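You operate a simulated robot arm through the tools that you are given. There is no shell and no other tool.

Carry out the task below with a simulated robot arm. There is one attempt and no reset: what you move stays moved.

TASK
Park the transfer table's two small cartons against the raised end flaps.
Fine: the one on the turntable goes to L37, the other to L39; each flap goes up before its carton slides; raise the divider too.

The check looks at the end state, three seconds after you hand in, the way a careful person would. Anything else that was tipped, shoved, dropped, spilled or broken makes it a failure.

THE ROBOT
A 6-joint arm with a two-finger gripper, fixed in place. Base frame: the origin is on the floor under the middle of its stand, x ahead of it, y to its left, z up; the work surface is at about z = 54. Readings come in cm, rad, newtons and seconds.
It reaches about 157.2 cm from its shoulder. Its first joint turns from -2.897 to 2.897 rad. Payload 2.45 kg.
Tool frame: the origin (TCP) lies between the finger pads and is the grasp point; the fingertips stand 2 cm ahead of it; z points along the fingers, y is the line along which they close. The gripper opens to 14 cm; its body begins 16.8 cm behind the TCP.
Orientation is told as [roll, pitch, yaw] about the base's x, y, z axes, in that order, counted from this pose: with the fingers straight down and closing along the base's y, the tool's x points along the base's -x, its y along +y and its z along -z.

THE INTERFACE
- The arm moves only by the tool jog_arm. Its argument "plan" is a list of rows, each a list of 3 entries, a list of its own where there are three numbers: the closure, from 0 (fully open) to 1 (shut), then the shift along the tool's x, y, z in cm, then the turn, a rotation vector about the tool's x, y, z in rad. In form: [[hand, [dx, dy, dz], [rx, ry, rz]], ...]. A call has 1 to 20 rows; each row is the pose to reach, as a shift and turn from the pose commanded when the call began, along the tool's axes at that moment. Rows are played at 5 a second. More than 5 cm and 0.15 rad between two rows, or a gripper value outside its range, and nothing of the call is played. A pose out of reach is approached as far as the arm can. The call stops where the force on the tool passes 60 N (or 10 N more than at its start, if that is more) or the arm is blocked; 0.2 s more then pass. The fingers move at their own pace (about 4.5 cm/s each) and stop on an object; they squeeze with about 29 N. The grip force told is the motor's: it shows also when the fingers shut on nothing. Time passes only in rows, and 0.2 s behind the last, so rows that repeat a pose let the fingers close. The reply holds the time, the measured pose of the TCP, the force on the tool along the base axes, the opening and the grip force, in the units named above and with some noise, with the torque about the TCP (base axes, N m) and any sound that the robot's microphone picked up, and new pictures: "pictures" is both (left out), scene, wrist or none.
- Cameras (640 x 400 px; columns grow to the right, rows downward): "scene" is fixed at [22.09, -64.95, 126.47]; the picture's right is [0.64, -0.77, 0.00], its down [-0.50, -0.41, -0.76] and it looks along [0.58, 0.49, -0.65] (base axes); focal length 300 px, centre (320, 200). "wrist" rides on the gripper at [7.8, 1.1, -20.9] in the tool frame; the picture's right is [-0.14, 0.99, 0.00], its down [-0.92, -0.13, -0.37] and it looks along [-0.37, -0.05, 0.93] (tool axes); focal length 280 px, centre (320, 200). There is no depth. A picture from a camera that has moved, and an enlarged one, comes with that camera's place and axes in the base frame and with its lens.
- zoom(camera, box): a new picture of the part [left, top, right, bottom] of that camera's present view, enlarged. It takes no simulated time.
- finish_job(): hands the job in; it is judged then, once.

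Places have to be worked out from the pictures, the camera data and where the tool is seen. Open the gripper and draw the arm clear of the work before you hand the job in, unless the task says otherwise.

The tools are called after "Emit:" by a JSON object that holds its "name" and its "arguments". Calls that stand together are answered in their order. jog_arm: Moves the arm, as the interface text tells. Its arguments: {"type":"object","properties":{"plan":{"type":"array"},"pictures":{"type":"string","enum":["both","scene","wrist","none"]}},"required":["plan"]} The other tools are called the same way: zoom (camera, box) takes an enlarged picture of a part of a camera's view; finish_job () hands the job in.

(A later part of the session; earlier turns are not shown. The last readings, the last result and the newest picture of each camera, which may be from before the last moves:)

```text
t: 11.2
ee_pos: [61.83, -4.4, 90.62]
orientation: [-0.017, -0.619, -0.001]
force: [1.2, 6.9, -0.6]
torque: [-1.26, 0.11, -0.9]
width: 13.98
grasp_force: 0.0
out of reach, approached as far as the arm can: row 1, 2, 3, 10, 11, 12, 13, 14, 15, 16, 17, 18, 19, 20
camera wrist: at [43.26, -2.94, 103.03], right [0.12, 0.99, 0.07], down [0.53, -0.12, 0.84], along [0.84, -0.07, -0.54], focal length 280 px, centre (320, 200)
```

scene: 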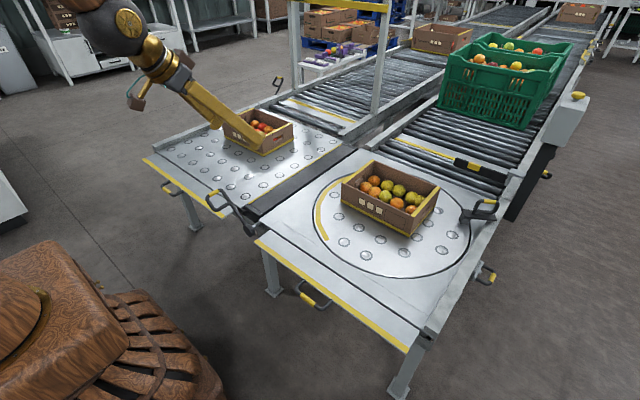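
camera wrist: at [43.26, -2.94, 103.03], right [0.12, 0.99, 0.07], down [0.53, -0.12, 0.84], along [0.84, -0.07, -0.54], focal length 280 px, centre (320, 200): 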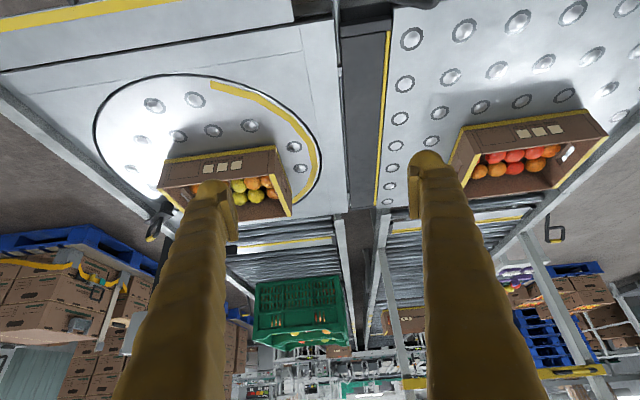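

The near-base region is partly out of reach, so I note that limit. From here I zoom on the divider strip between lanes to understand its hinge.

Emit:
{"name": "zoom", "arguments": {"camera": "wrist", "box": [290, 0, 450, 110]}}

Emit:
{"name": "zoom", "arguments": {"camera": "wrist", "box": [300, 100, 420, 240]}}

Emit:
{"name": "zoom", "arguments": {"camera": "scene", "box": [230, 120, 370, 240]}}

```text
3.64 times, centred on (370, 55) of wrist
camera zoom: at [43.26, -2.94, 103.03], right [0.12, 0.99, 0.07], down [0.53, -0.12, 0.84], along [0.84, -0.07, -0.54], focal length 1020 px, centre (138, 727)
```

zoom: 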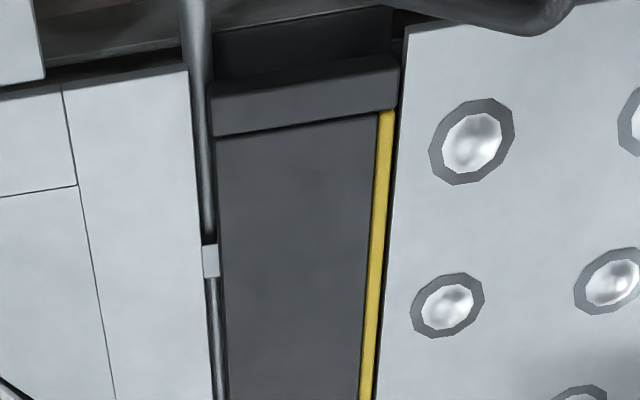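

```text
2.86 times, centred on (360, 170) of wrist
camera zoom: at [43.26, -2.94, 103.03], right [0.12, 0.99, 0.07], down [0.53, -0.12, 0.84], along [0.84, -0.07, -0.54], focal length 801 px, centre (206, 286)
```

zoom: 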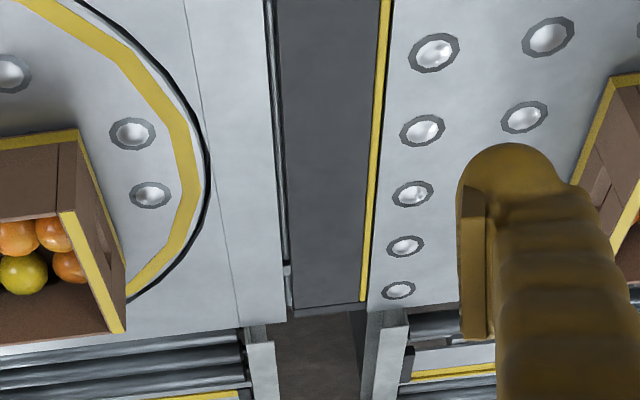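

```text
3.33 times, centred on (300, 180) of scene
camera zoom: at [22.09, -64.95, 126.47], right [0.64, -0.77, 0.0], down [-0.5, -0.41, -0.76], along [0.58, 0.49, -0.65], focal length 1000 px, centre (387, 267)
```

zoom: 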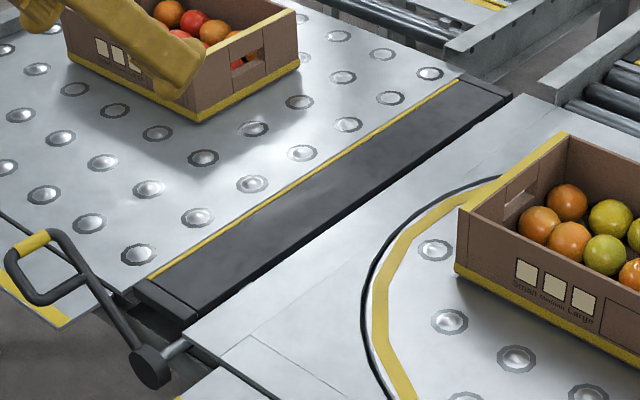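

The divider is a dark plate hinged on a rod along its right edge, with the lever fixed to that rod; the lever now overhangs the L39 flap, so it must swing over before that flap lifts. First I back up to a known-reachable pose and check that command/measurement agree.

Emit:
{"name": "jog_arm", "arguments": {"plan": [[0, [-0.23, -3.5, -2.9], [0, 0.02, 0]], [0, [-0.46, -7, -5.8], [0, 0.04, 0]], [0, [-0.69, -10.5, -8.7], [0, 0.06, 0]], [0, [-0.92, -14, -11.6], [0, 0.08, 0]], [0, [-1.15, -17.5, -14.5], [0, 0.1, 0]], [0, [-1.37, -21, -17.44], [0, 0.12, 0]]], "pictures": "none"}}

```text
t: 12.6
ee_pos: [52.56, -23.87, 106.16]
orientation: [-0.014, -0.493, -0.002]
force: [0.2, -1.1, -1.9]
torque: [0.06, -0.09, 0.01]
width: 13.99
grasp_force: 0.0
```

Commanded and measured agree after a clamp. Now I close the fingers and move to the front-right, low, pointing left/forward under the level of the L37 flap (still clear of it).

Emit:
{"name": "jog_arm", "arguments": {"plan": [[1, [2.16, -3.46, 2.37], [-0.0546, -0.0574, -0.0353]], [1, [4.32, -6.93, 4.74], [-0.1092, -0.1149, -0.0706]], [1, [6.48, -10.39, 7.11], [-0.1638, -0.1723, -0.106]], [1, [8.64, -13.85, 9.48], [-0.2184, -0.2297, -0.1413]], [1, [10.8, -17.32, 11.85], [-0.273, -0.2872, -0.1766]], [1, [12.96, -20.78, 14.21], [-0.3275, -0.3446, -0.2119]], [1, [15.12, -24.25, 16.58], [-0.3821, -0.402, -0.2472]], [1, [17.28, -27.71, 18.95], [-0.4367, -0.4594, -0.2826]], [1, [19.44, -31.17, 21.32], [-0.4913, -0.5169, -0.3179]], [1, [21.6, -34.64, 23.69], [-0.5459, -0.5743, -0.3532]], [1, [23.76, -38.1, 26.06], [-0.6005, -0.6317, -0.3885]], [1, [25.67, -37.31, 30.47], [-0.6551, -0.6892, -0.4238]], [1, [27.58, -36.51, 34.89], [-0.7097, -0.7466, -0.4592]], [1, [29.49, -35.72, 39.3], [-0.7643, -0.804, -0.4945]], [1, [31.4, -34.92, 43.72], [-0.8189, -0.8615, -0.5298]], [1, [33.31, -34.13, 48.13], [-0.8735, -0.9188, -0.5651]]]}}

```text
t: 16.0
ee_pos: [45.8, -59.16, 48.46]
orientation: [-0.104, -1.486, 1.1]
force: [-0.3, -0.1, -0.6]
torque: [-0.03, 0.04, 0.0]
width: 0.0
grasp_force: 29.4
camera wrist: at [33.31, -76.73, 42.35], right [-0.83, 0.55, 0.13], down [-0.06, -0.31, 0.95], along [0.56, 0.78, 0.28], focal length 280 px, centre (320, 200)
```

scene: 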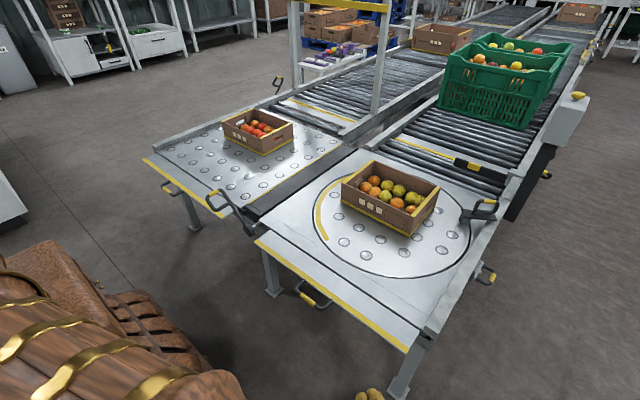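
wrist: 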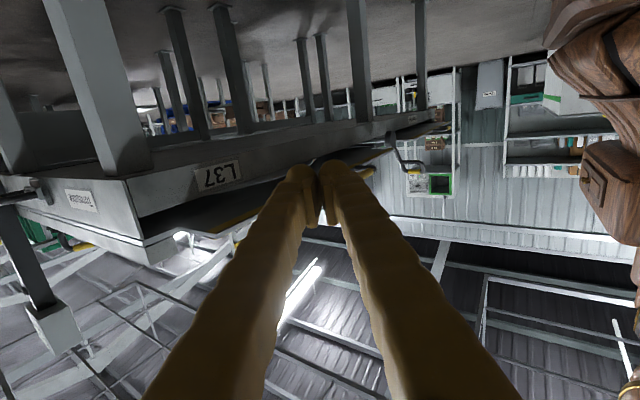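

The closed fingers are in place at about (46, -59, 48.5), pointing forward-left and level. I zoom to see the underside of the flap relative to the fingertips.

Emit:
{"name": "zoom", "arguments": {"camera": "wrist", "box": [120, 110, 440, 290]}}

Emit:
{"name": "zoom", "arguments": {"camera": "wrist", "box": [280, 120, 440, 220]}}

Emit:
{"name": "zoom", "arguments": {"camera": "scene", "box": [280, 260, 460, 400]}}

```text
2.00 times, centred on (280, 200) of wrist
camera zoom: at [33.31, -76.73, 42.35], right [-0.83, 0.55, 0.13], down [-0.06, -0.31, 0.95], along [0.56, 0.78, 0.28], focal length 561 px, centre (400, 200)
```

zoom: 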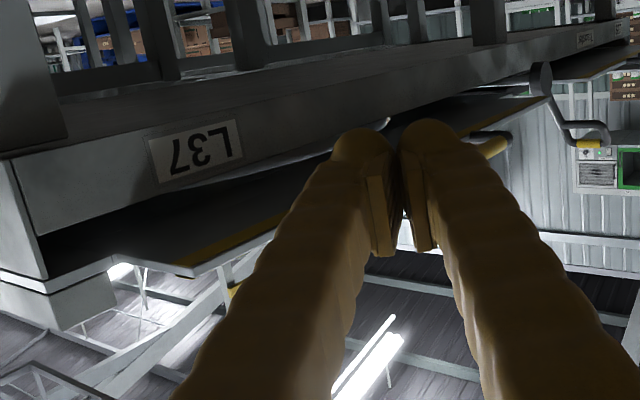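

```text
4.00 times, centred on (360, 170) of wrist
camera zoom: at [33.31, -76.73, 42.35], right [-0.83, 0.55, 0.13], down [-0.06, -0.31, 0.95], along [0.56, 0.78, 0.28], focal length 1122 px, centre (160, 320)
```

zoom: 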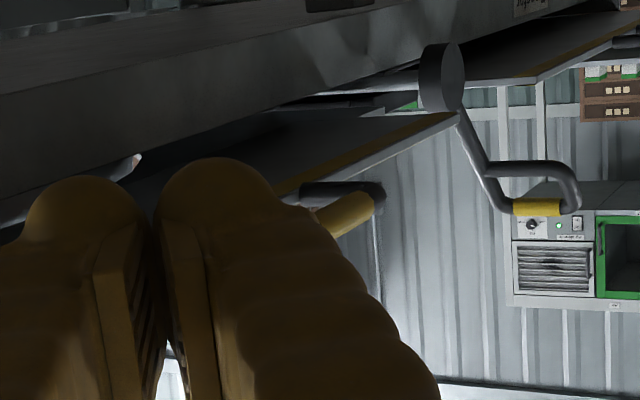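

```text
2.86 times, centred on (370, 330) of scene
camera zoom: at [22.09, -64.95, 126.47], right [0.64, -0.77, 0.0], down [-0.5, -0.41, -0.76], along [0.58, 0.49, -0.65], focal length 857 px, centre (177, -171)
```

zoom: 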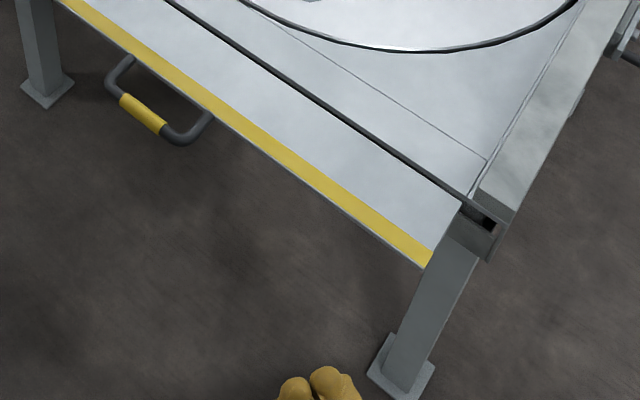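

The scene view of the fingertips seems slightly offset from my projection; I zoom to check.

Emit:
{"name": "zoom", "arguments": {"camera": "scene", "box": [320, 340, 440, 400]}}

```text
5.33 times, centred on (380, 370) of scene
camera zoom: at [22.09, -64.95, 126.47], right [0.64, -0.77, 0.0], down [-0.5, -0.41, -0.76], along [0.58, 0.49, -0.65], focal length 1600 px, centre (0, -707)
```

zoom: 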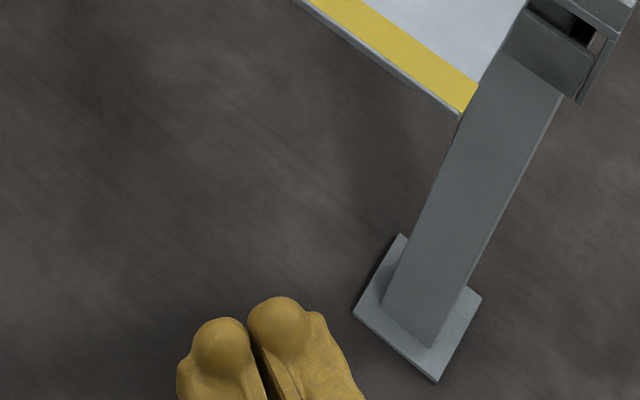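

Projection now agrees (zoom padding explained the mismatch). Handle bar is at about (53.8, -33.6, 53), flap front edge x≈57.4, hinge x≈65. I'll tilt the tip slightly up and slide the closed fingers under the right part of the L37 flap, below its underside.

Emit:
{"name": "jog_arm", "arguments": {"plan": [[1, [-0.3, -0.95, 3.03], [0, -0.06, 0]], [1, [-0.6, -1.91, 6.06], [0, -0.12, 0]], [1, [-0.9, -2.86, 9.09], [0, -0.18, 0]], [1, [-1.2, -3.81, 12.12], [0, -0.18, 0]], [1, [-1.5, -4.77, 15.15], [0, -0.18, 0]], [1, [-1.8, -5.72, 18.18], [0, -0.18, 0]]]}}

```text
t: 17.4
ee_pos: [60.51, -46.79, 48.72]
orientation: [-3.062, -1.477, -2.227]
force: [-0.2, 0.8, -0.8]
torque: [0.01, 0.0, -0.01]
width: 0.0
grasp_force: 29.3
camera wrist: at [48.93, -63.18, 38.93], right [-0.84, 0.53, 0.13], down [-0.14, -0.45, 0.88], along [0.52, 0.72, 0.45], focal length 280 px, centre (320, 200)
```

scene: 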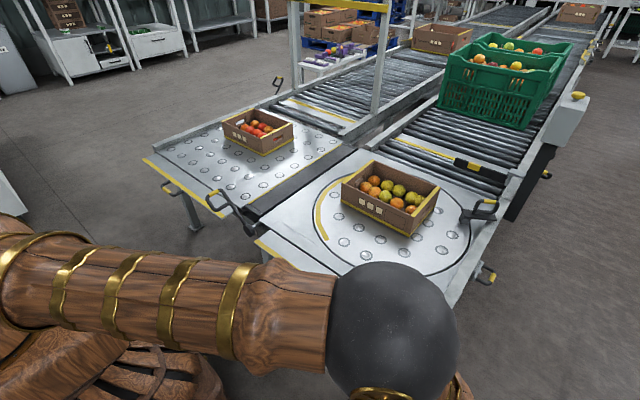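
wrist: 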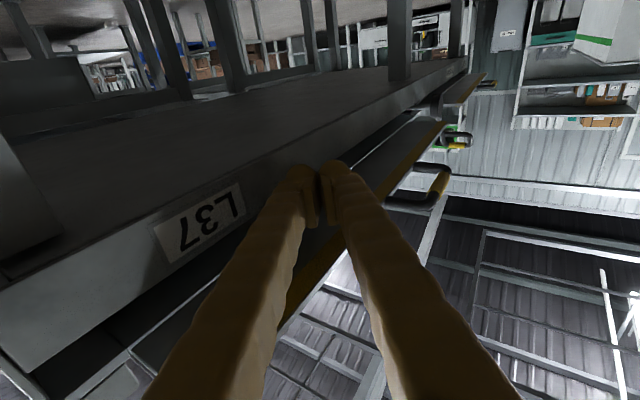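

Fingers are under the flap (clear of the apron). Now I raise them slowly to lift the flap, watching force.

Emit:
{"name": "jog_arm", "arguments": {"plan": [[1, [-0.99, -0.01, 0.09], [0, 0, 0]], [1, [-1.99, -0.02, 0.19], [0, 0, 0]], [1, [-2.98, -0.02, 0.28], [0, 0, 0]], [1, [-3.98, -0.03, 0.37], [0, 0, 0]], [1, [-4.96, -0.12, 0.52], [0, 0, 0]], [1, [-5.95, -0.22, 0.67], [0, 0, 0]], [1, [-6.94, -0.35, 0.84], [0, 0, 0]], [1, [-7.93, -0.48, 1.01], [0, 0, 0]]]}}

```text
t: 19.2
ee_pos: [61.03, -46.88, 56.75]
orientation: [-3.068, -1.475, -2.222]
force: [0.1, 0.2, 0.5]
torque: [0.01, -0.02, 0.03]
width: 0.03
grasp_force: 29.0
camera wrist: at [49.36, -63.17, 46.96], right [-0.84, 0.53, 0.13], down [-0.14, -0.45, 0.88], along [0.52, 0.72, 0.45], focal length 280 px, centre (320, 200)
```

scene: 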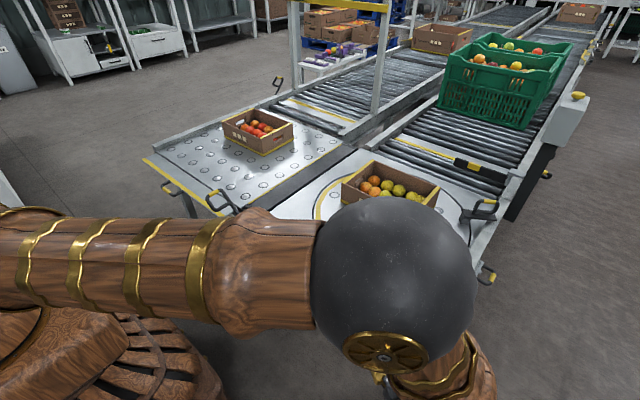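
wrist: 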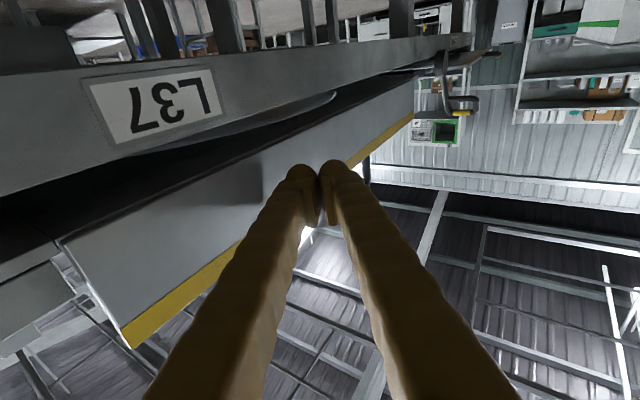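

The flap is rising with negligible force (about halfway up). Continue along the arc: up and forward.

Emit:
{"name": "jog_arm", "arguments": {"plan": [[1, [-0.97, -0.34, 0.31], [0, 0, 0]], [1, [-1.94, -0.77, 0.67], [0, 0, 0]], [1, [-2.41, -1.11, 0.93], [0, 0, 0]], [1, [-2.4, -1.36, 1.09], [0, 0, 0]], [1, [-2.39, -1.5, 1.17], [0, 0, 0]]]}}

```text
t: 20.3
ee_pos: [62.33, -46.81, 59.18]
orientation: [-3.109, -1.474, -2.174]
force: [-9.4, 0.3, 3.4]
torque: [0.01, 0.07, 0.0]
width: 0.02
grasp_force: 29.5
stopped in row 5: the force on the tool passed its limit at 70 N (the readings are from after the stop); the commanded pose is now the measured one
camera wrist: at [50.56, -63.23, 49.41], right [-0.84, 0.53, 0.13], down [-0.14, -0.45, 0.88], along [0.52, 0.72, 0.45], focal length 280 px, centre (320, 200)
```

scene: 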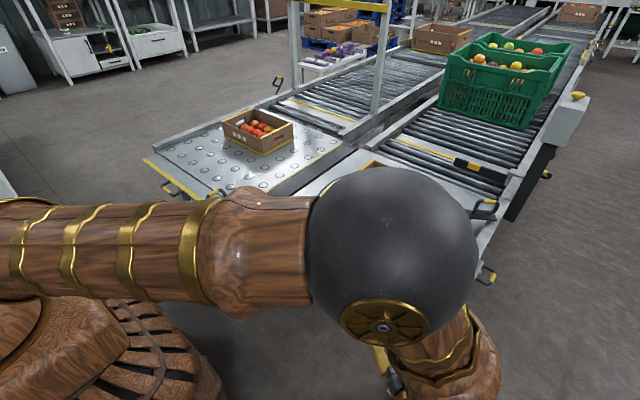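
wrist: 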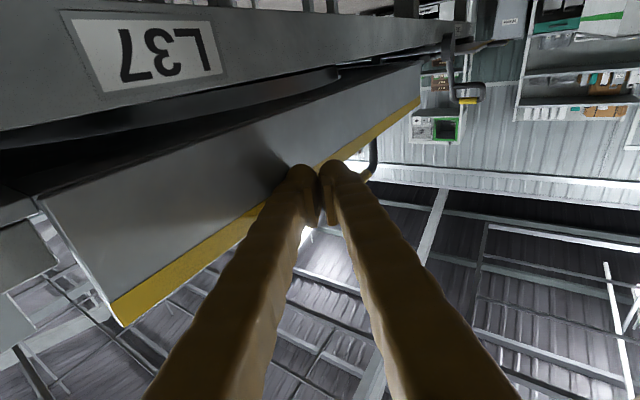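

The flap hit its stop (force spike), looking vertical or slightly past. I back the fingers away to see whether it stays up.

Emit:
{"name": "jog_arm", "arguments": {"plan": [[1, [0, 0.5, -2], [0, 0, 0]], [1, [0, 1, -5], [0, 0, 0]], [1, [0, 1, -9], [0, 0, 0]], [1, [0, 1, -13], [0, 0, 0]], [1, [0, 1, -13], [0, 0, 0]]]}}

```text
t: 21.5
ee_pos: [54.28, -57.17, 57.94]
orientation: [-3.101, -1.476, -2.185]
force: [0.3, 0.9, -0.4]
torque: [0.01, -0.03, 0.0]
width: 0.0
grasp_force: 28.6
camera wrist: at [42.67, -73.57, 48.14], right [-0.84, 0.53, 0.13], down [-0.14, -0.45, 0.88], along [0.52, 0.72, 0.45], focal length 280 px, centre (320, 200)
```

scene: 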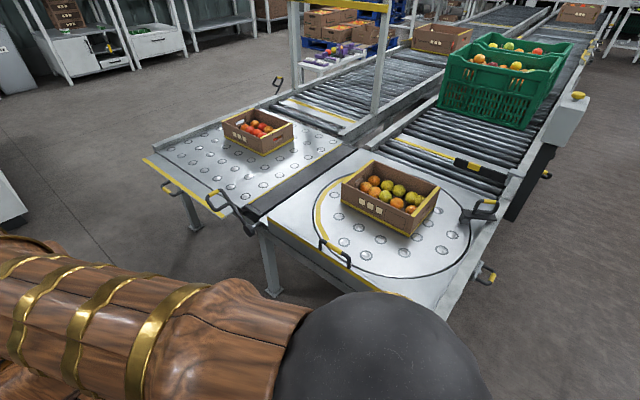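
wrist: 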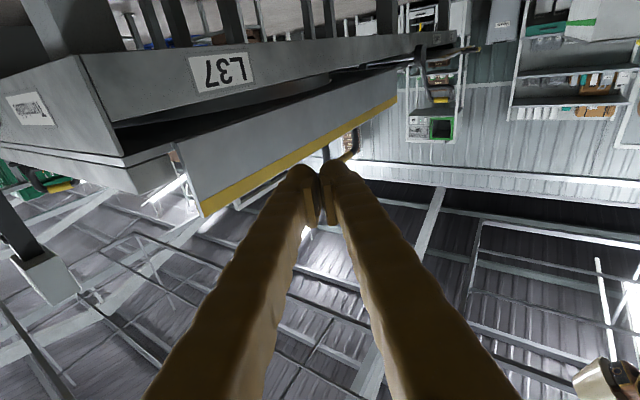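

The L37 flap stays up. I zoom to verify its angle.

Emit:
{"name": "zoom", "arguments": {"camera": "scene", "box": [250, 200, 410, 300]}}

Emit:
{"name": "zoom", "arguments": {"camera": "wrist", "box": [100, 60, 420, 260]}}

```text
4.00 times, centred on (330, 250) of scene
camera zoom: at [22.09, -64.95, 126.47], right [0.64, -0.77, 0.0], down [-0.5, -0.41, -0.76], along [0.58, 0.49, -0.65], focal length 1200 px, centre (280, 0)
```

zoom: 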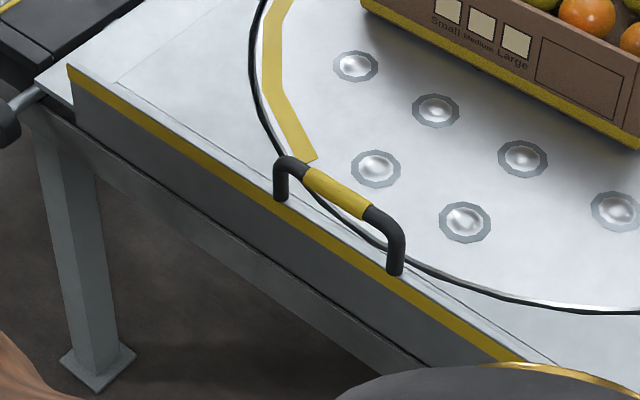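

```text
2.00 times, centred on (260, 160) of wrist
camera zoom: at [42.67, -73.57, 48.14], right [-0.84, 0.53, 0.13], down [-0.14, -0.45, 0.88], along [0.52, 0.72, 0.45], focal length 561 px, centre (440, 280)
```

zoom: 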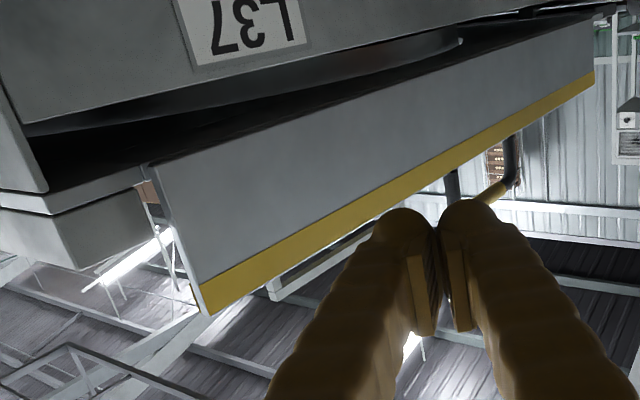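

L37 flap is upright and stable. Next I withdraw from the flap, rise, and start reorienting the closed fingers to point down for pushing the divider lever over.

Emit:
{"name": "jog_arm", "arguments": {"plan": [[1, [-2.32, 1.36, -3.3], [0, 0, 0]], [1, [-4.63, 2.72, -6.6], [0, 0, 0]], [1, [-6.95, 4.08, -9.9], [0, 0, 0]], [1, [-9.26, 5.44, -13.19], [0, 0, 0]], [1, [-12.78, 5.47, -10.11], [0.061, 0.1126, 0.0564]], [1, [-16.3, 5.51, -7.04], [0.122, 0.2252, 0.1128]], [1, [-19.81, 5.54, -3.96], [0.183, 0.3378, 0.1692]], [1, [-23.33, 5.58, -0.89], [0.244, 0.4504, 0.2256]], [1, [-26.85, 5.61, 2.19], [0.305, 0.563, 0.282]], [1, [-30.37, 5.64, 5.27], [0.366, 0.6756, 0.3384]], [1, [-33.89, 5.68, 8.34], [0.427, 0.7882, 0.3948]], [1, [-37.4, 5.71, 11.42], [0.488, 0.9008, 0.4512]], [1, [-40.92, 5.75, 14.49], [0.549, 1.0134, 0.5076]]]}}

```text
t: 24.3
ee_pos: [55.29, -45.09, 100.09]
orientation: [0.231, -0.521, 0.193]
force: [0.1, 0.2, -0.7]
torque: [0.03, -0.02, 0.0]
width: 0.0
grasp_force: 28.8
camera wrist: at [39.24, -51.97, 114.02], right [-0.18, 0.95, 0.26], down [0.66, -0.08, 0.75], along [0.73, 0.31, -0.61], focal length 280 px, centre (320, 200)
```

scene: 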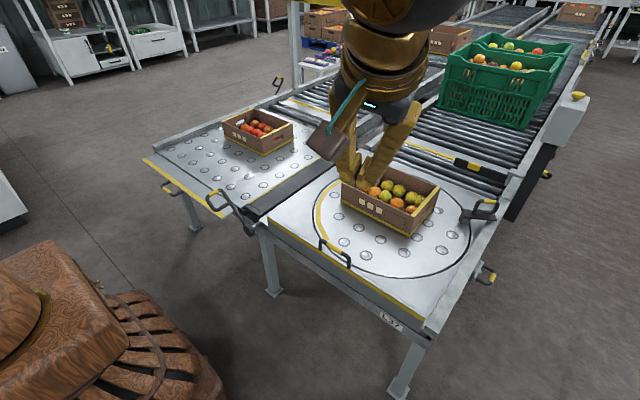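
wrist: 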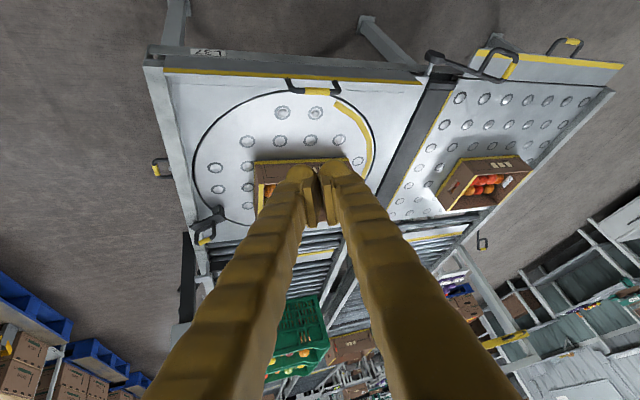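

Good overview: L37 flap is up, lever overhangs the L39 flap. I zoom to locate lever and L39 flap precisely.

Emit:
{"name": "zoom", "arguments": {"camera": "wrist", "box": [400, 20, 640, 170]}}

Emit:
{"name": "zoom", "arguments": {"camera": "scene", "box": [200, 180, 280, 230]}}

```text
2.67 times, centred on (520, 95) of wrist
camera zoom: at [39.24, -51.97, 114.02], right [-0.18, 0.95, 0.26], down [0.66, -0.08, 0.75], along [0.73, 0.31, -0.61], focal length 748 px, centre (-213, 480)
```

zoom: 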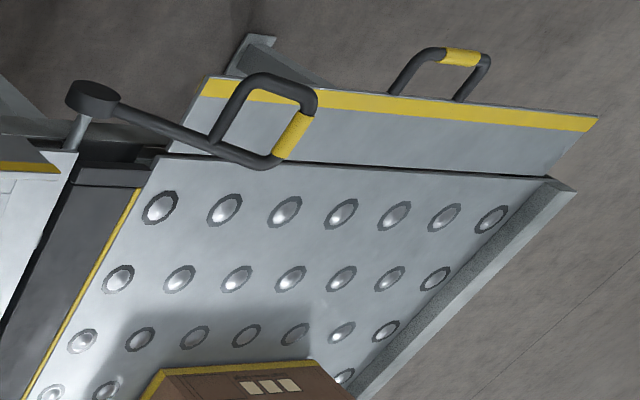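

```text
8.00 times, centred on (240, 205) of scene
camera zoom: at [22.09, -64.95, 126.47], right [0.64, -0.77, 0.0], down [-0.5, -0.41, -0.76], along [0.58, 0.49, -0.65], focal length 2400 px, centre (960, 160)
```

zoom: 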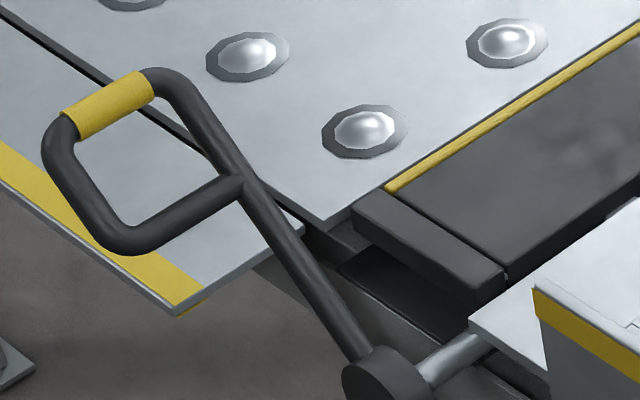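

Grip of the lever is at about (58.8, 12, 63.3), hub at (61.5, 0.5, 51.5). I move the closed, downward fingers to a spot left of the lever at (60, 24, 88).

Emit:
{"name": "jog_arm", "arguments": {"plan": [[1, [-0.66, 4.06, 2.28], [0.0179, 0.0329, 0.0167]], [1, [-1.33, 8.12, 4.56], [0.0357, 0.0659, 0.0335]], [1, [-1.99, 12.19, 6.85], [0.0536, 0.0988, 0.0502]], [1, [-2.66, 16.25, 9.13], [0.0715, 0.1317, 0.0669]], [1, [-3.32, 20.31, 11.41], [0.0893, 0.1647, 0.0837]], [1, [-3.98, 24.37, 13.69], [0.1072, 0.1976, 0.1004]], [1, [-4.65, 28.43, 15.97], [0.1251, 0.2305, 0.1171]], [1, [-5.31, 32.5, 18.26], [0.1429, 0.2635, 0.1339]], [1, [-5.98, 36.56, 20.54], [0.1608, 0.2964, 0.1506]], [1, [-6.64, 40.62, 22.82], [0.1787, 0.3293, 0.1673]], [1, [-7.3, 44.68, 25.1], [0.1965, 0.3623, 0.1841]], [1, [-7.97, 48.74, 27.38], [0.2144, 0.3952, 0.2008]], [1, [-8.63, 52.81, 29.67], [0.2323, 0.4281, 0.2175]], [1, [-9.3, 56.87, 31.95], [0.2501, 0.4611, 0.2343]], [1, [-9.96, 60.93, 34.23], [0.268, 0.494, 0.251]]]}}

```text
t: 27.5
ee_pos: [60.5, 24.24, 88.15]
orientation: [0.005, -0.005, -0.004]
force: [-0.3, -0.4, 0.9]
torque: [-0.02, 0.0, 0.03]
width: 0.0
grasp_force: 28.6
camera wrist: at [52.64, 25.16, 109.08], right [0.14, 0.99, 0.01], down [0.92, -0.13, 0.37], along [0.37, -0.05, -0.93], focal length 280 px, centre (320, 200)
```

scene: 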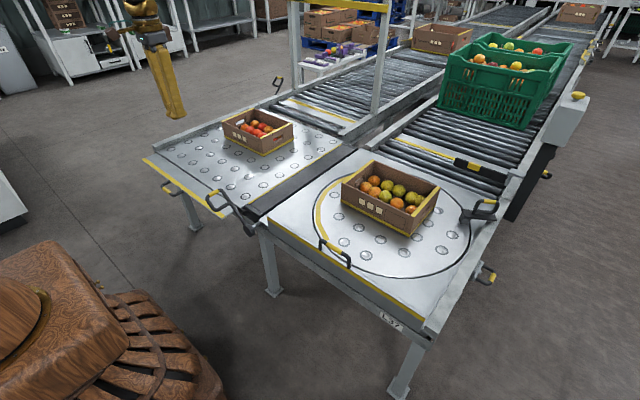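
wrist: 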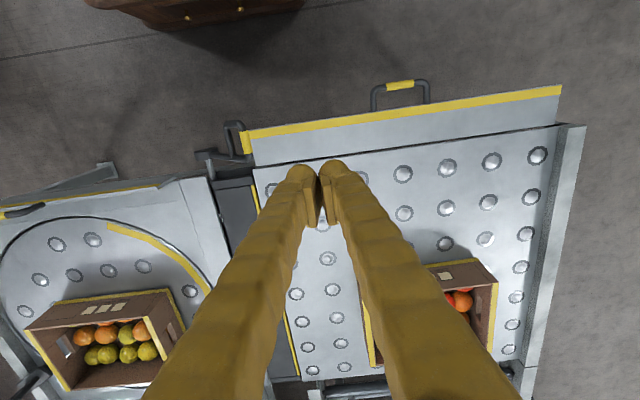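

Reachable and well-placed. I descend to z≈61 beside the lever (tip stays ~5 cm above the L39 flap).

Emit:
{"name": "jog_arm", "arguments": {"plan": [[1, [0.2, 0, 4.5], [0, 0, 0]], [1, [0.4, 0, 9], [0, 0, 0]], [1, [0.6, 0, 13.5], [0, 0, 0]], [1, [0.8, 0, 18], [0, 0, 0]], [1, [1.0, 0, 22.5], [0, 0, 0]], [1, [1.2, 0, 27], [0, 0, 0]]]}}

```text
t: 28.9
ee_pos: [59.32, 24.44, 61.11]
orientation: [0.007, -0.004, -0.001]
force: [-0.1, 0.7, -0.4]
torque: [-0.02, 0.0, -0.02]
width: 0.01
grasp_force: 29.2
camera wrist: at [51.47, 25.29, 81.96], right [0.14, 0.99, 0.01], down [0.92, -0.13, 0.37], along [0.37, -0.04, -0.93], focal length 280 px, centre (320, 200)
```

scene: 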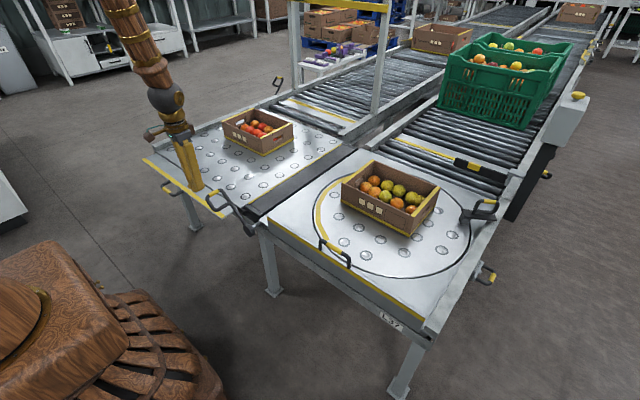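
wrist: 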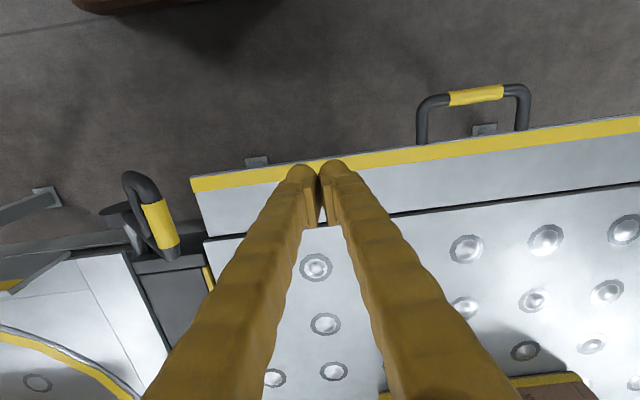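

Lever grip seen at (59.1, 12.4). I push slowly toward -y, with contact expected near TCP y≈16.7.

Emit:
{"name": "jog_arm", "arguments": {"plan": [[1, [0, -2, 0], [0, 0, 0]], [1, [0, -4, 0], [0, 0, 0]], [1, [0, -6, 0], [0, 0, 0]], [1, [0, -7.5, 0], [0, 0, 0]], [1, [0, -8.7, 0], [0, 0, 0]], [1, [0, -9.9, 0], [0, 0, 0]], [1, [0, -11.1, 0], [0, 0, 0]], [1, [0, -12.3, 0], [0, 0, 0]], [1, [0, -13.5, 0], [0, 0, 0]], [1, [0, -14.7, 0], [0, 0, 0]]]}}

```text
t: 31.1
ee_pos: [59.16, 9.84, 61.01]
orientation: [0.007, -0.002, -0.003]
force: [-1.0, 6.4, 3.3]
torque: [-0.43, -0.03, 0.01]
width: 0.0
grasp_force: 29.2
camera wrist: at [51.43, 10.68, 81.96], right [0.14, 0.99, 0.01], down [0.92, -0.13, 0.37], along [0.37, -0.04, -0.93], focal length 280 px, centre (320, 200)
```

scene: 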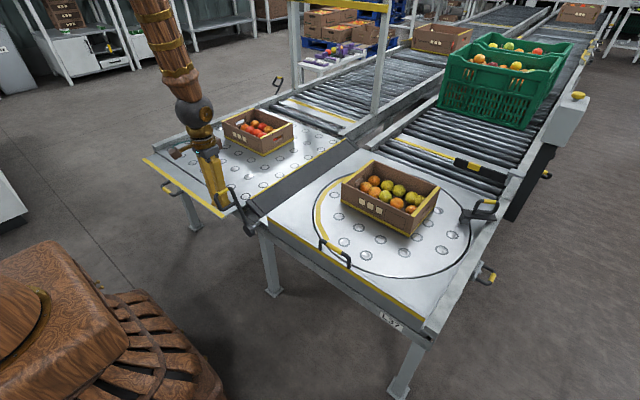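
wrist: 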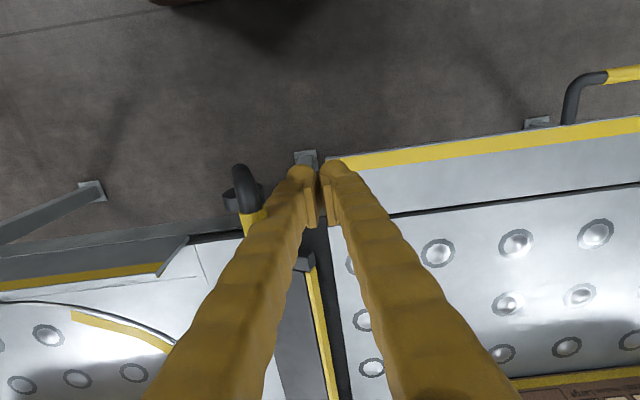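

The lever is turning (≈6 N reaction) and the divider's yellow edge is rising. Continue pushing.

Emit:
{"name": "jog_arm", "arguments": {"plan": [[1, [0, -1.2, 0], [0, 0, 0]], [1, [0, -2.4, 0], [0, 0, 0]], [1, [0, -3.6, 0], [0, 0, 0]], [1, [0, -4.8, 0], [0, 0, 0]], [1, [0, -6, 0], [0, 0, 0]], [1, [0, -7.2, 0], [0, 0, 0]], [1, [0, -8.4, 0], [0, 0, 0]], [1, [0, -9.6, 0], [0, 0, 0]]]}}

```text
t: 32.9
ee_pos: [59.21, 0.15, 61.07]
orientation: [0.008, -0.004, -0.004]
force: [-0.3, 0.2, -0.1]
torque: [-0.02, 0.0, 0.03]
width: 0.0
grasp_force: 28.7
camera wrist: at [51.42, 1.05, 81.89], right [0.14, 0.99, 0.01], down [0.92, -0.13, 0.37], along [0.37, -0.04, -0.93], focal length 280 px, centre (320, 200)
```

scene: 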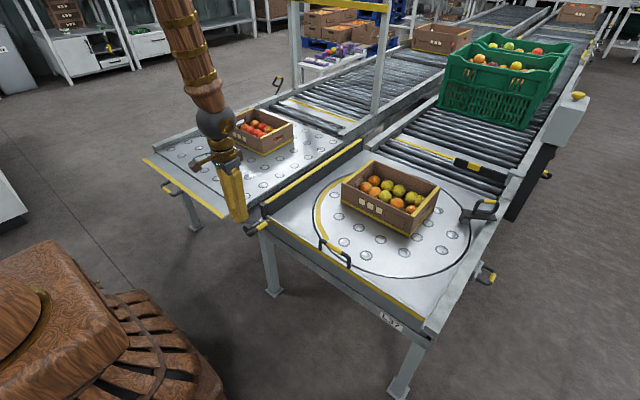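
wrist: 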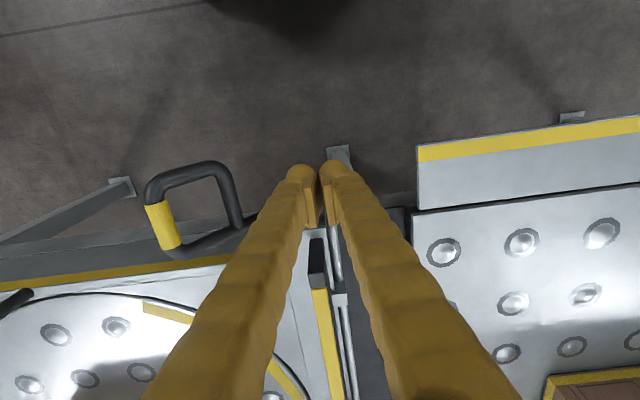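

The lever snapped over to the right on its own and the divider stands up. I zoom to verify it's fully raised.

Emit:
{"name": "zoom", "arguments": {"camera": "scene", "box": [220, 120, 400, 240]}}

Emit:
{"name": "zoom", "arguments": {"camera": "wrist", "box": [120, 140, 440, 340]}}

```text
3.33 times, centred on (310, 180) of scene
camera zoom: at [22.09, -64.95, 126.47], right [0.64, -0.77, 0.0], down [-0.5, -0.41, -0.76], along [0.58, 0.49, -0.65], focal length 1000 px, centre (353, 267)
```

zoom: 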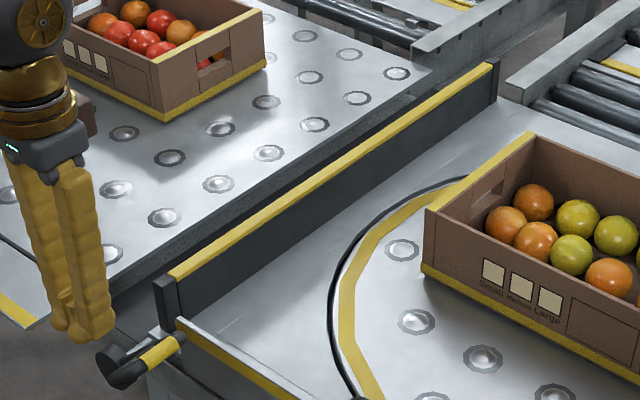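

```text
2.00 times, centred on (280, 240) of wrist
camera zoom: at [51.42, 1.05, 81.89], right [0.14, 0.99, 0.01], down [0.92, -0.13, 0.37], along [0.37, -0.04, -0.93], focal length 561 px, centre (400, 120)
```

zoom: 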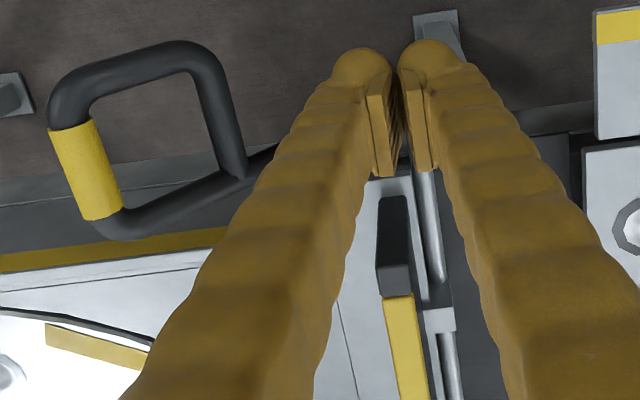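

Divider is vertical and held. Now the L39 flap: I rise and swing over to the left side, mirroring the approach used on the right.

Emit:
{"name": "jog_arm", "arguments": {"plan": [[1, [0, 0.5, -4.8], [0, 0, 0]], [1, [0, 1, -9.6], [0, 0, 0]], [1, [0, 1, -14.4], [0, 0, 0]], [1, [0, 1, -19.2], [0, 0, 0]], [1, [0, 1, -24], [0, 0, 0]], [1, [0, 1, -28.8], [0, 0, 0]], [1, [0.39, 5.4, -30], [0.027, -0.0495, 0.0247]], [1, [0.78, 9.8, -31], [0.054, -0.099, 0.0494]], [1, [1.17, 14.2, -32], [0.081, -0.1485, 0.0741]], [1, [1.56, 18.6, -33], [0.108, -0.198, 0.0988]], [1, [1.95, 23, -34], [0.135, -0.2475, 0.1235]], [1, [2.34, 27.4, -35], [0.162, -0.297, 0.1482]], [1, [2.73, 31.8, -36], [0.189, -0.3465, 0.1729]], [1, [3.12, 36.2, -37], [0.216, -0.396, 0.1976]], [1, [3.51, 40.6, -38], [0.243, -0.4455, 0.2223]], [1, [3.9, 45, -39], [0.27, -0.495, 0.247]]]}}

```text
t: 36.3
ee_pos: [55.23, 44.95, 100.4]
orientation: [-0.217, -0.522, -0.203]
force: [-0.3, -0.1, 0.5]
torque: [-0.04, 0.04, -0.01]
width: 0.0
grasp_force: 28.6
camera wrist: at [39.92, 53.73, 113.95], right [0.41, 0.9, -0.12], down [0.58, -0.17, 0.8], along [0.7, -0.4, -0.6], focal length 280 px, centre (320, 200)
```

scene: 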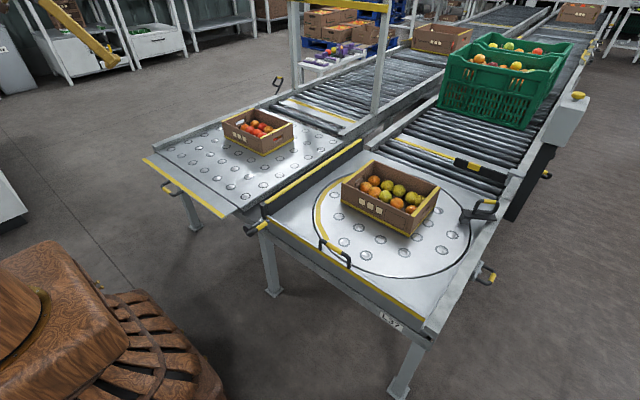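
wrist: 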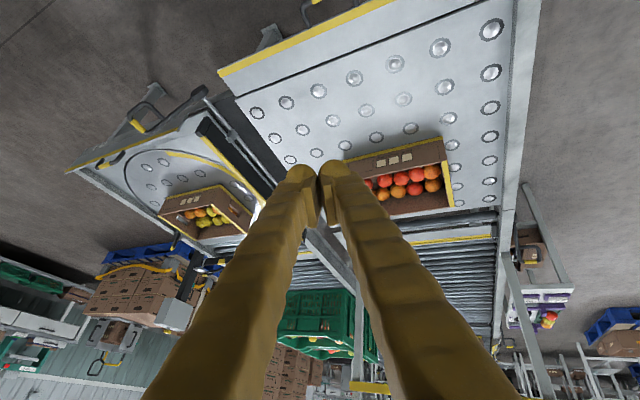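

Continuing the mirrored move: down to the front-left, fingers rotating to point forward-right and level, clear of the L39 flap.

Emit:
{"name": "jog_arm", "arguments": {"plan": [[1, [3.34, 2.93, 1.48], [0.0396, -0.0729, 0.0356]], [1, [6.68, 5.87, 2.96], [0.0792, -0.1457, 0.0712]], [1, [10.02, 8.8, 4.44], [0.1188, -0.2186, 0.1068]], [1, [13.36, 11.73, 5.92], [0.1584, -0.2914, 0.1424]], [1, [16.7, 14.67, 7.41], [0.198, -0.3643, 0.178]], [1, [20.03, 17.6, 8.89], [0.2376, -0.4371, 0.2136]], [1, [23.37, 20.53, 10.37], [0.2772, -0.51, 0.2493]], [1, [26.71, 23.46, 11.85], [0.3167, -0.5828, 0.2849]], [1, [30.05, 26.4, 13.33], [0.3563, -0.6557, 0.3205]], [1, [33.39, 29.33, 14.81], [0.3959, -0.7285, 0.3561]], [1, [34.46, 28.89, 19.48], [0.4355, -0.8014, 0.3917]], [1, [35.53, 28.46, 24.15], [0.4751, -0.8742, 0.4273]], [1, [36.59, 28.02, 28.81], [0.5147, -0.9471, 0.4629]], [1, [37.66, 27.58, 33.48], [0.5543, -1.0199, 0.4985]]]}}

```text
t: 39.3
ee_pos: [46.27, 66.98, 48.36]
orientation: [3.083, -1.476, 2.201]
force: [0.1, 0.2, 0.7]
torque: [0.1, 0.04, -0.05]
width: 0.01
grasp_force: 28.7
camera wrist: at [36.41, 84.45, 38.45], right [0.83, 0.55, 0.14], down [-0.36, 0.31, 0.88], along [0.44, -0.78, 0.45], focal length 280 px, centre (320, 200)
```

scene: 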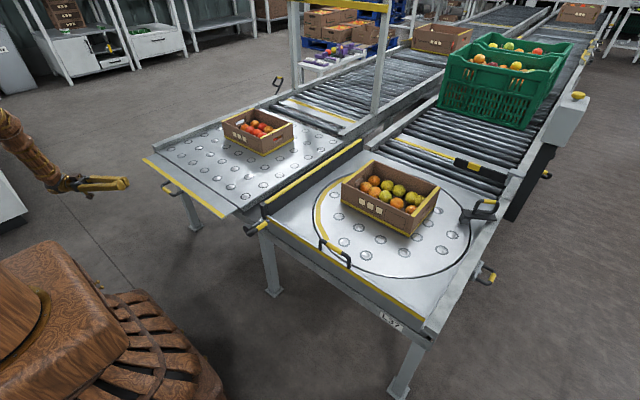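
wrist: 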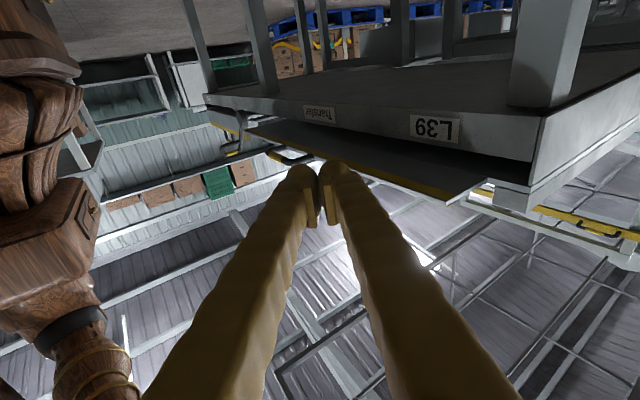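

L39 label confirmed on this lane. Now slide the closed fingers under the L39 flap as before.

Emit:
{"name": "jog_arm", "arguments": {"plan": [[1, [0.22, 0.88, 3.04], [0, 0, 0]], [1, [0.44, 1.76, 6.07], [0, 0, 0]], [1, [0.66, 2.64, 9.11], [0, 0, 0]], [1, [0.88, 3.51, 12.15], [0, 0, 0]], [1, [1.1, 4.39, 15.18], [0, 0, 0]], [1, [1.32, 5.27, 18.22], [0, 0, 0]]]}}

```text
t: 40.7
ee_pos: [60.42, 54.43, 48.51]
orientation: [3.11, -1.477, 2.173]
force: [0.6, 0.1, 0.4]
torque: [0.03, -0.01, 0.03]
width: 0.0
grasp_force: 28.7
camera wrist: at [50.54, 71.83, 38.7], right [0.83, 0.55, 0.14], down [-0.35, 0.31, 0.88], along [0.44, -0.78, 0.45], focal length 280 px, centre (320, 200)
```

scene: 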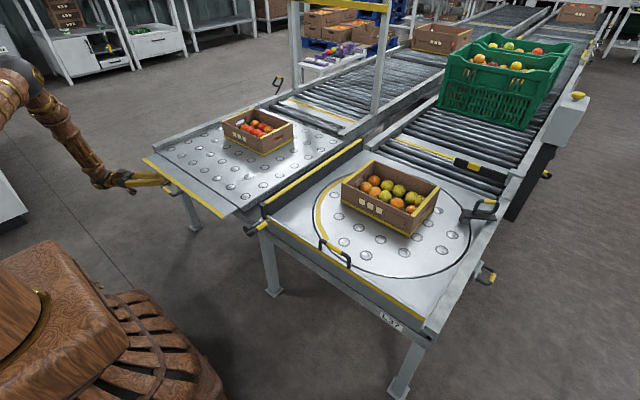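
wrist: 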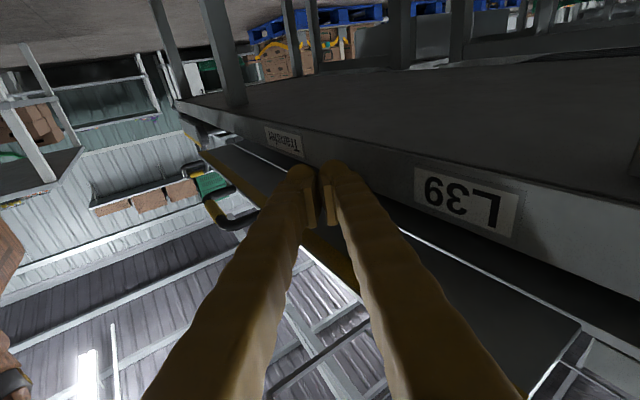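

Positioned under the L39 flap. Lift along the same arc that worked on the right.

Emit:
{"name": "jog_arm", "arguments": {"plan": [[1, [-1.0, 0, 0.09], [0, 0, 0]], [1, [-1.99, 0, 0.19], [0, 0, 0]], [1, [-2.99, 0.01, 0.28], [0, 0, 0]], [1, [-3.98, 0.01, 0.37], [0, 0, 0]], [1, [-4.97, 0.09, 0.52], [0, 0, 0]], [1, [-5.97, 0.18, 0.67], [0, 0, 0]], [1, [-6.95, 0.31, 0.84], [0, 0, 0]], [1, [-7.94, 0.44, 1.02], [0, 0, 0]], [1, [-8.92, 0.78, 1.33], [0, 0, 0]], [1, [-9.89, 1.21, 1.69], [0, 0, 0]], [1, [-10.37, 1.45, 1.9], [0, 0, 0]], [1, [-10.36, 1.6, 2.0], [0, 0, 0]]]}}

```text
t: 43.3
ee_pos: [62.13, 54.44, 58.93]
orientation: [3.11, -1.477, 2.174]
force: [-4.4, 0.7, 0.2]
torque: [-0.03, 0.04, 0.02]
width: 0.0
grasp_force: 29.2
camera wrist: at [52.41, 71.85, 49.23], right [0.83, 0.55, 0.14], down [-0.35, 0.31, 0.88], along [0.44, -0.78, 0.45], focal length 280 px, centre (320, 200)
```

scene: 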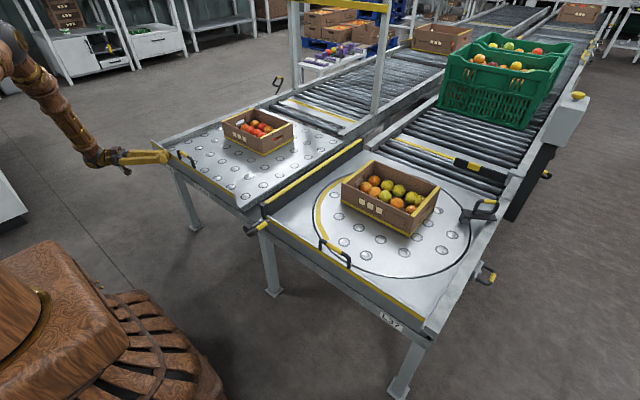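
wrist: 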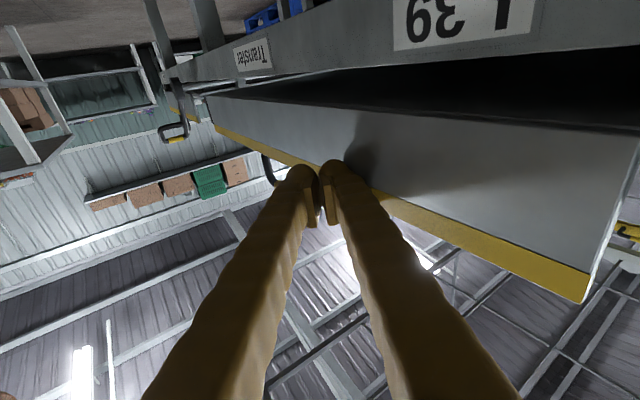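

Flap nearly at its stop (light contact force). A small extra push to seat it at the stop.

Emit:
{"name": "jog_arm", "arguments": {"plan": [[1, [0.01, 0.13, 0.08], [0, 0, 0]], [1, [0.02, 0.25, 0.16], [0, 0, 0]], [1, [0.02, 0.34, 0.22], [0, 0, 0]], [1, [0.02, 0.42, 0.27], [0, 0, 0]]], "pictures": "none"}}

```text
t: 44.0
ee_pos: [62.23, 54.4, 58.91]
orientation: [3.133, -1.476, 2.148]
force: [-11.6, -2.0, 3.6]
torque: [0.04, 0.04, -0.03]
width: 0.0
grasp_force: 29.3
stopped in row 3: the force on the tool passed its limit at 66 N (the readings are from after the stop); the commanded pose is now the measured one
```

The L39 flap is at its stop. I back the fingers off and check that it stays.

Emit:
{"name": "jog_arm", "arguments": {"plan": [[1, [0, -0.5, -2], [0, 0, 0]], [1, [0, -1, -5], [0, 0, 0]], [1, [0, -1, -9], [0, 0, 0]], [1, [0, -1, -13], [0, 0, 0]], [1, [0, -1, -13], [0, 0, 0]]]}}

Emit:
{"name": "zoom", "arguments": {"camera": "scene", "box": [130, 100, 330, 225]}}

```text
t: 45.1
ee_pos: [54.36, 64.81, 57.73]
orientation: [3.135, -1.474, 2.146]
force: [-0.3, -0.4, -0.4]
torque: [-0.02, 0.02, 0.0]
width: 0.0
grasp_force: 29.1
camera wrist: at [44.55, 82.23, 47.99], right [0.83, 0.55, 0.14], down [-0.35, 0.31, 0.88], along [0.44, -0.78, 0.45], focal length 280 px, centre (320, 200)
```

scene: 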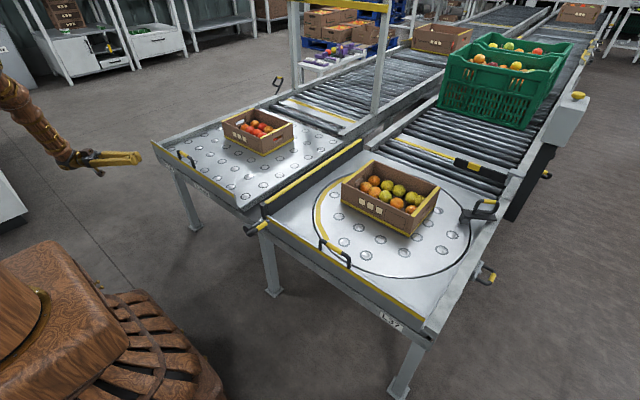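
wrist: 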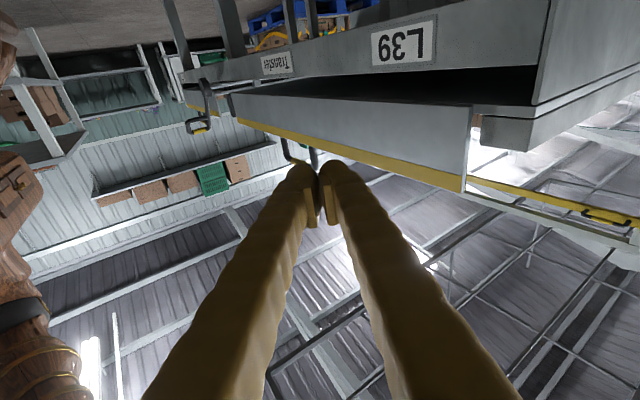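

```text
3.20 times, centred on (230, 162) of scene
camera zoom: at [22.09, -64.95, 126.47], right [0.64, -0.77, 0.0], down [-0.5, -0.41, -0.76], along [0.58, 0.49, -0.65], focal length 960 px, centre (608, 320)
```

zoom: 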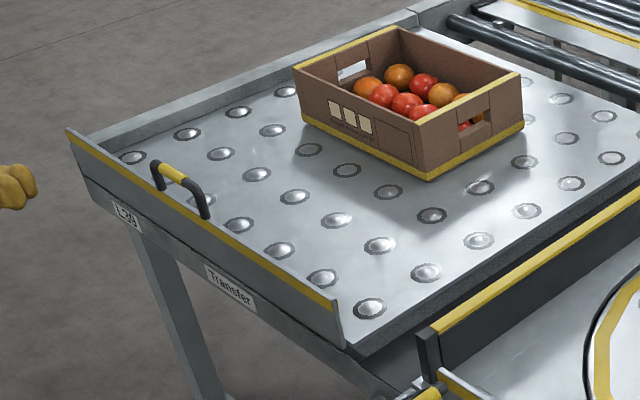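

Both flaps and the divider are up and holding. Now the cartons: I withdraw, rise, and reorient the gripper to point down, heading for the far side of the L39 carton (front face x≈93, back face x≈112, y 27–56).

Emit:
{"name": "jog_arm", "arguments": {"plan": [[1, [-2.31, -1.4, -3.33], [0, 0, 0]], [1, [-4.62, -2.81, -6.66], [0, 0, 0]], [1, [-6.92, -4.21, -9.99], [0, 0, 0]], [1, [-9.23, -5.61, -13.32], [0, 0, 0]], [1, [-12.8, -5.42, -10.39], [-0.0613, 0.1125, -0.0565]], [1, [-16.36, -5.23, -7.46], [-0.1226, 0.225, -0.113]], [1, [-19.93, -5.03, -4.54], [-0.1839, 0.3375, -0.1695]], [1, [-23.5, -4.84, -1.61], [-0.2452, 0.45, -0.226]], [1, [-27.07, -4.65, 1.32], [-0.3065, 0.5625, -0.2825]], [1, [-30.63, -4.46, 4.25], [-0.3678, 0.675, -0.339]], [1, [-34.2, -4.27, 7.18], [-0.4291, 0.7875, -0.3955]], [1, [-37.77, -4.07, 10.1], [-0.4904, 0.9, -0.452]], [1, [-41.33, -3.88, 13.03], [-0.5517, 1.0125, -0.5085]]], "pictures": "wrist"}}

```text
t: 48.0
ee_pos: [56.03, 55.01, 100.02]
orientation: [-0.233, -0.52, -0.189]
force: [-0.2, 0.2, -0.4]
torque: [0.0, 0.0, 0.03]
width: 0.01
grasp_force: 28.8
out of reach, approached as far as the arm can: row 4
camera wrist: at [40.7, 63.85, 113.59], right [0.41, 0.9, -0.13], down [0.59, -0.15, 0.79], along [0.7, -0.4, -0.59], focal length 280 px, centre (320, 200)
```

wrist: 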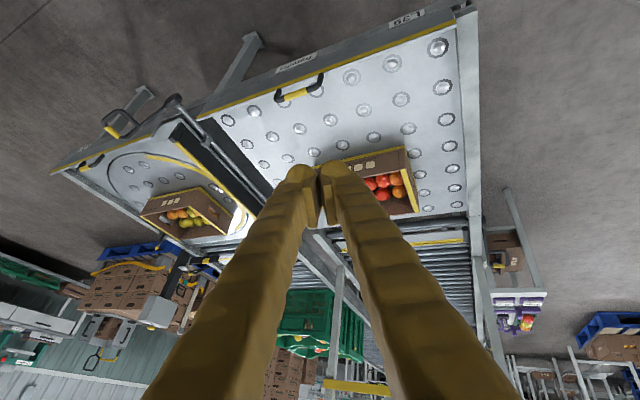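

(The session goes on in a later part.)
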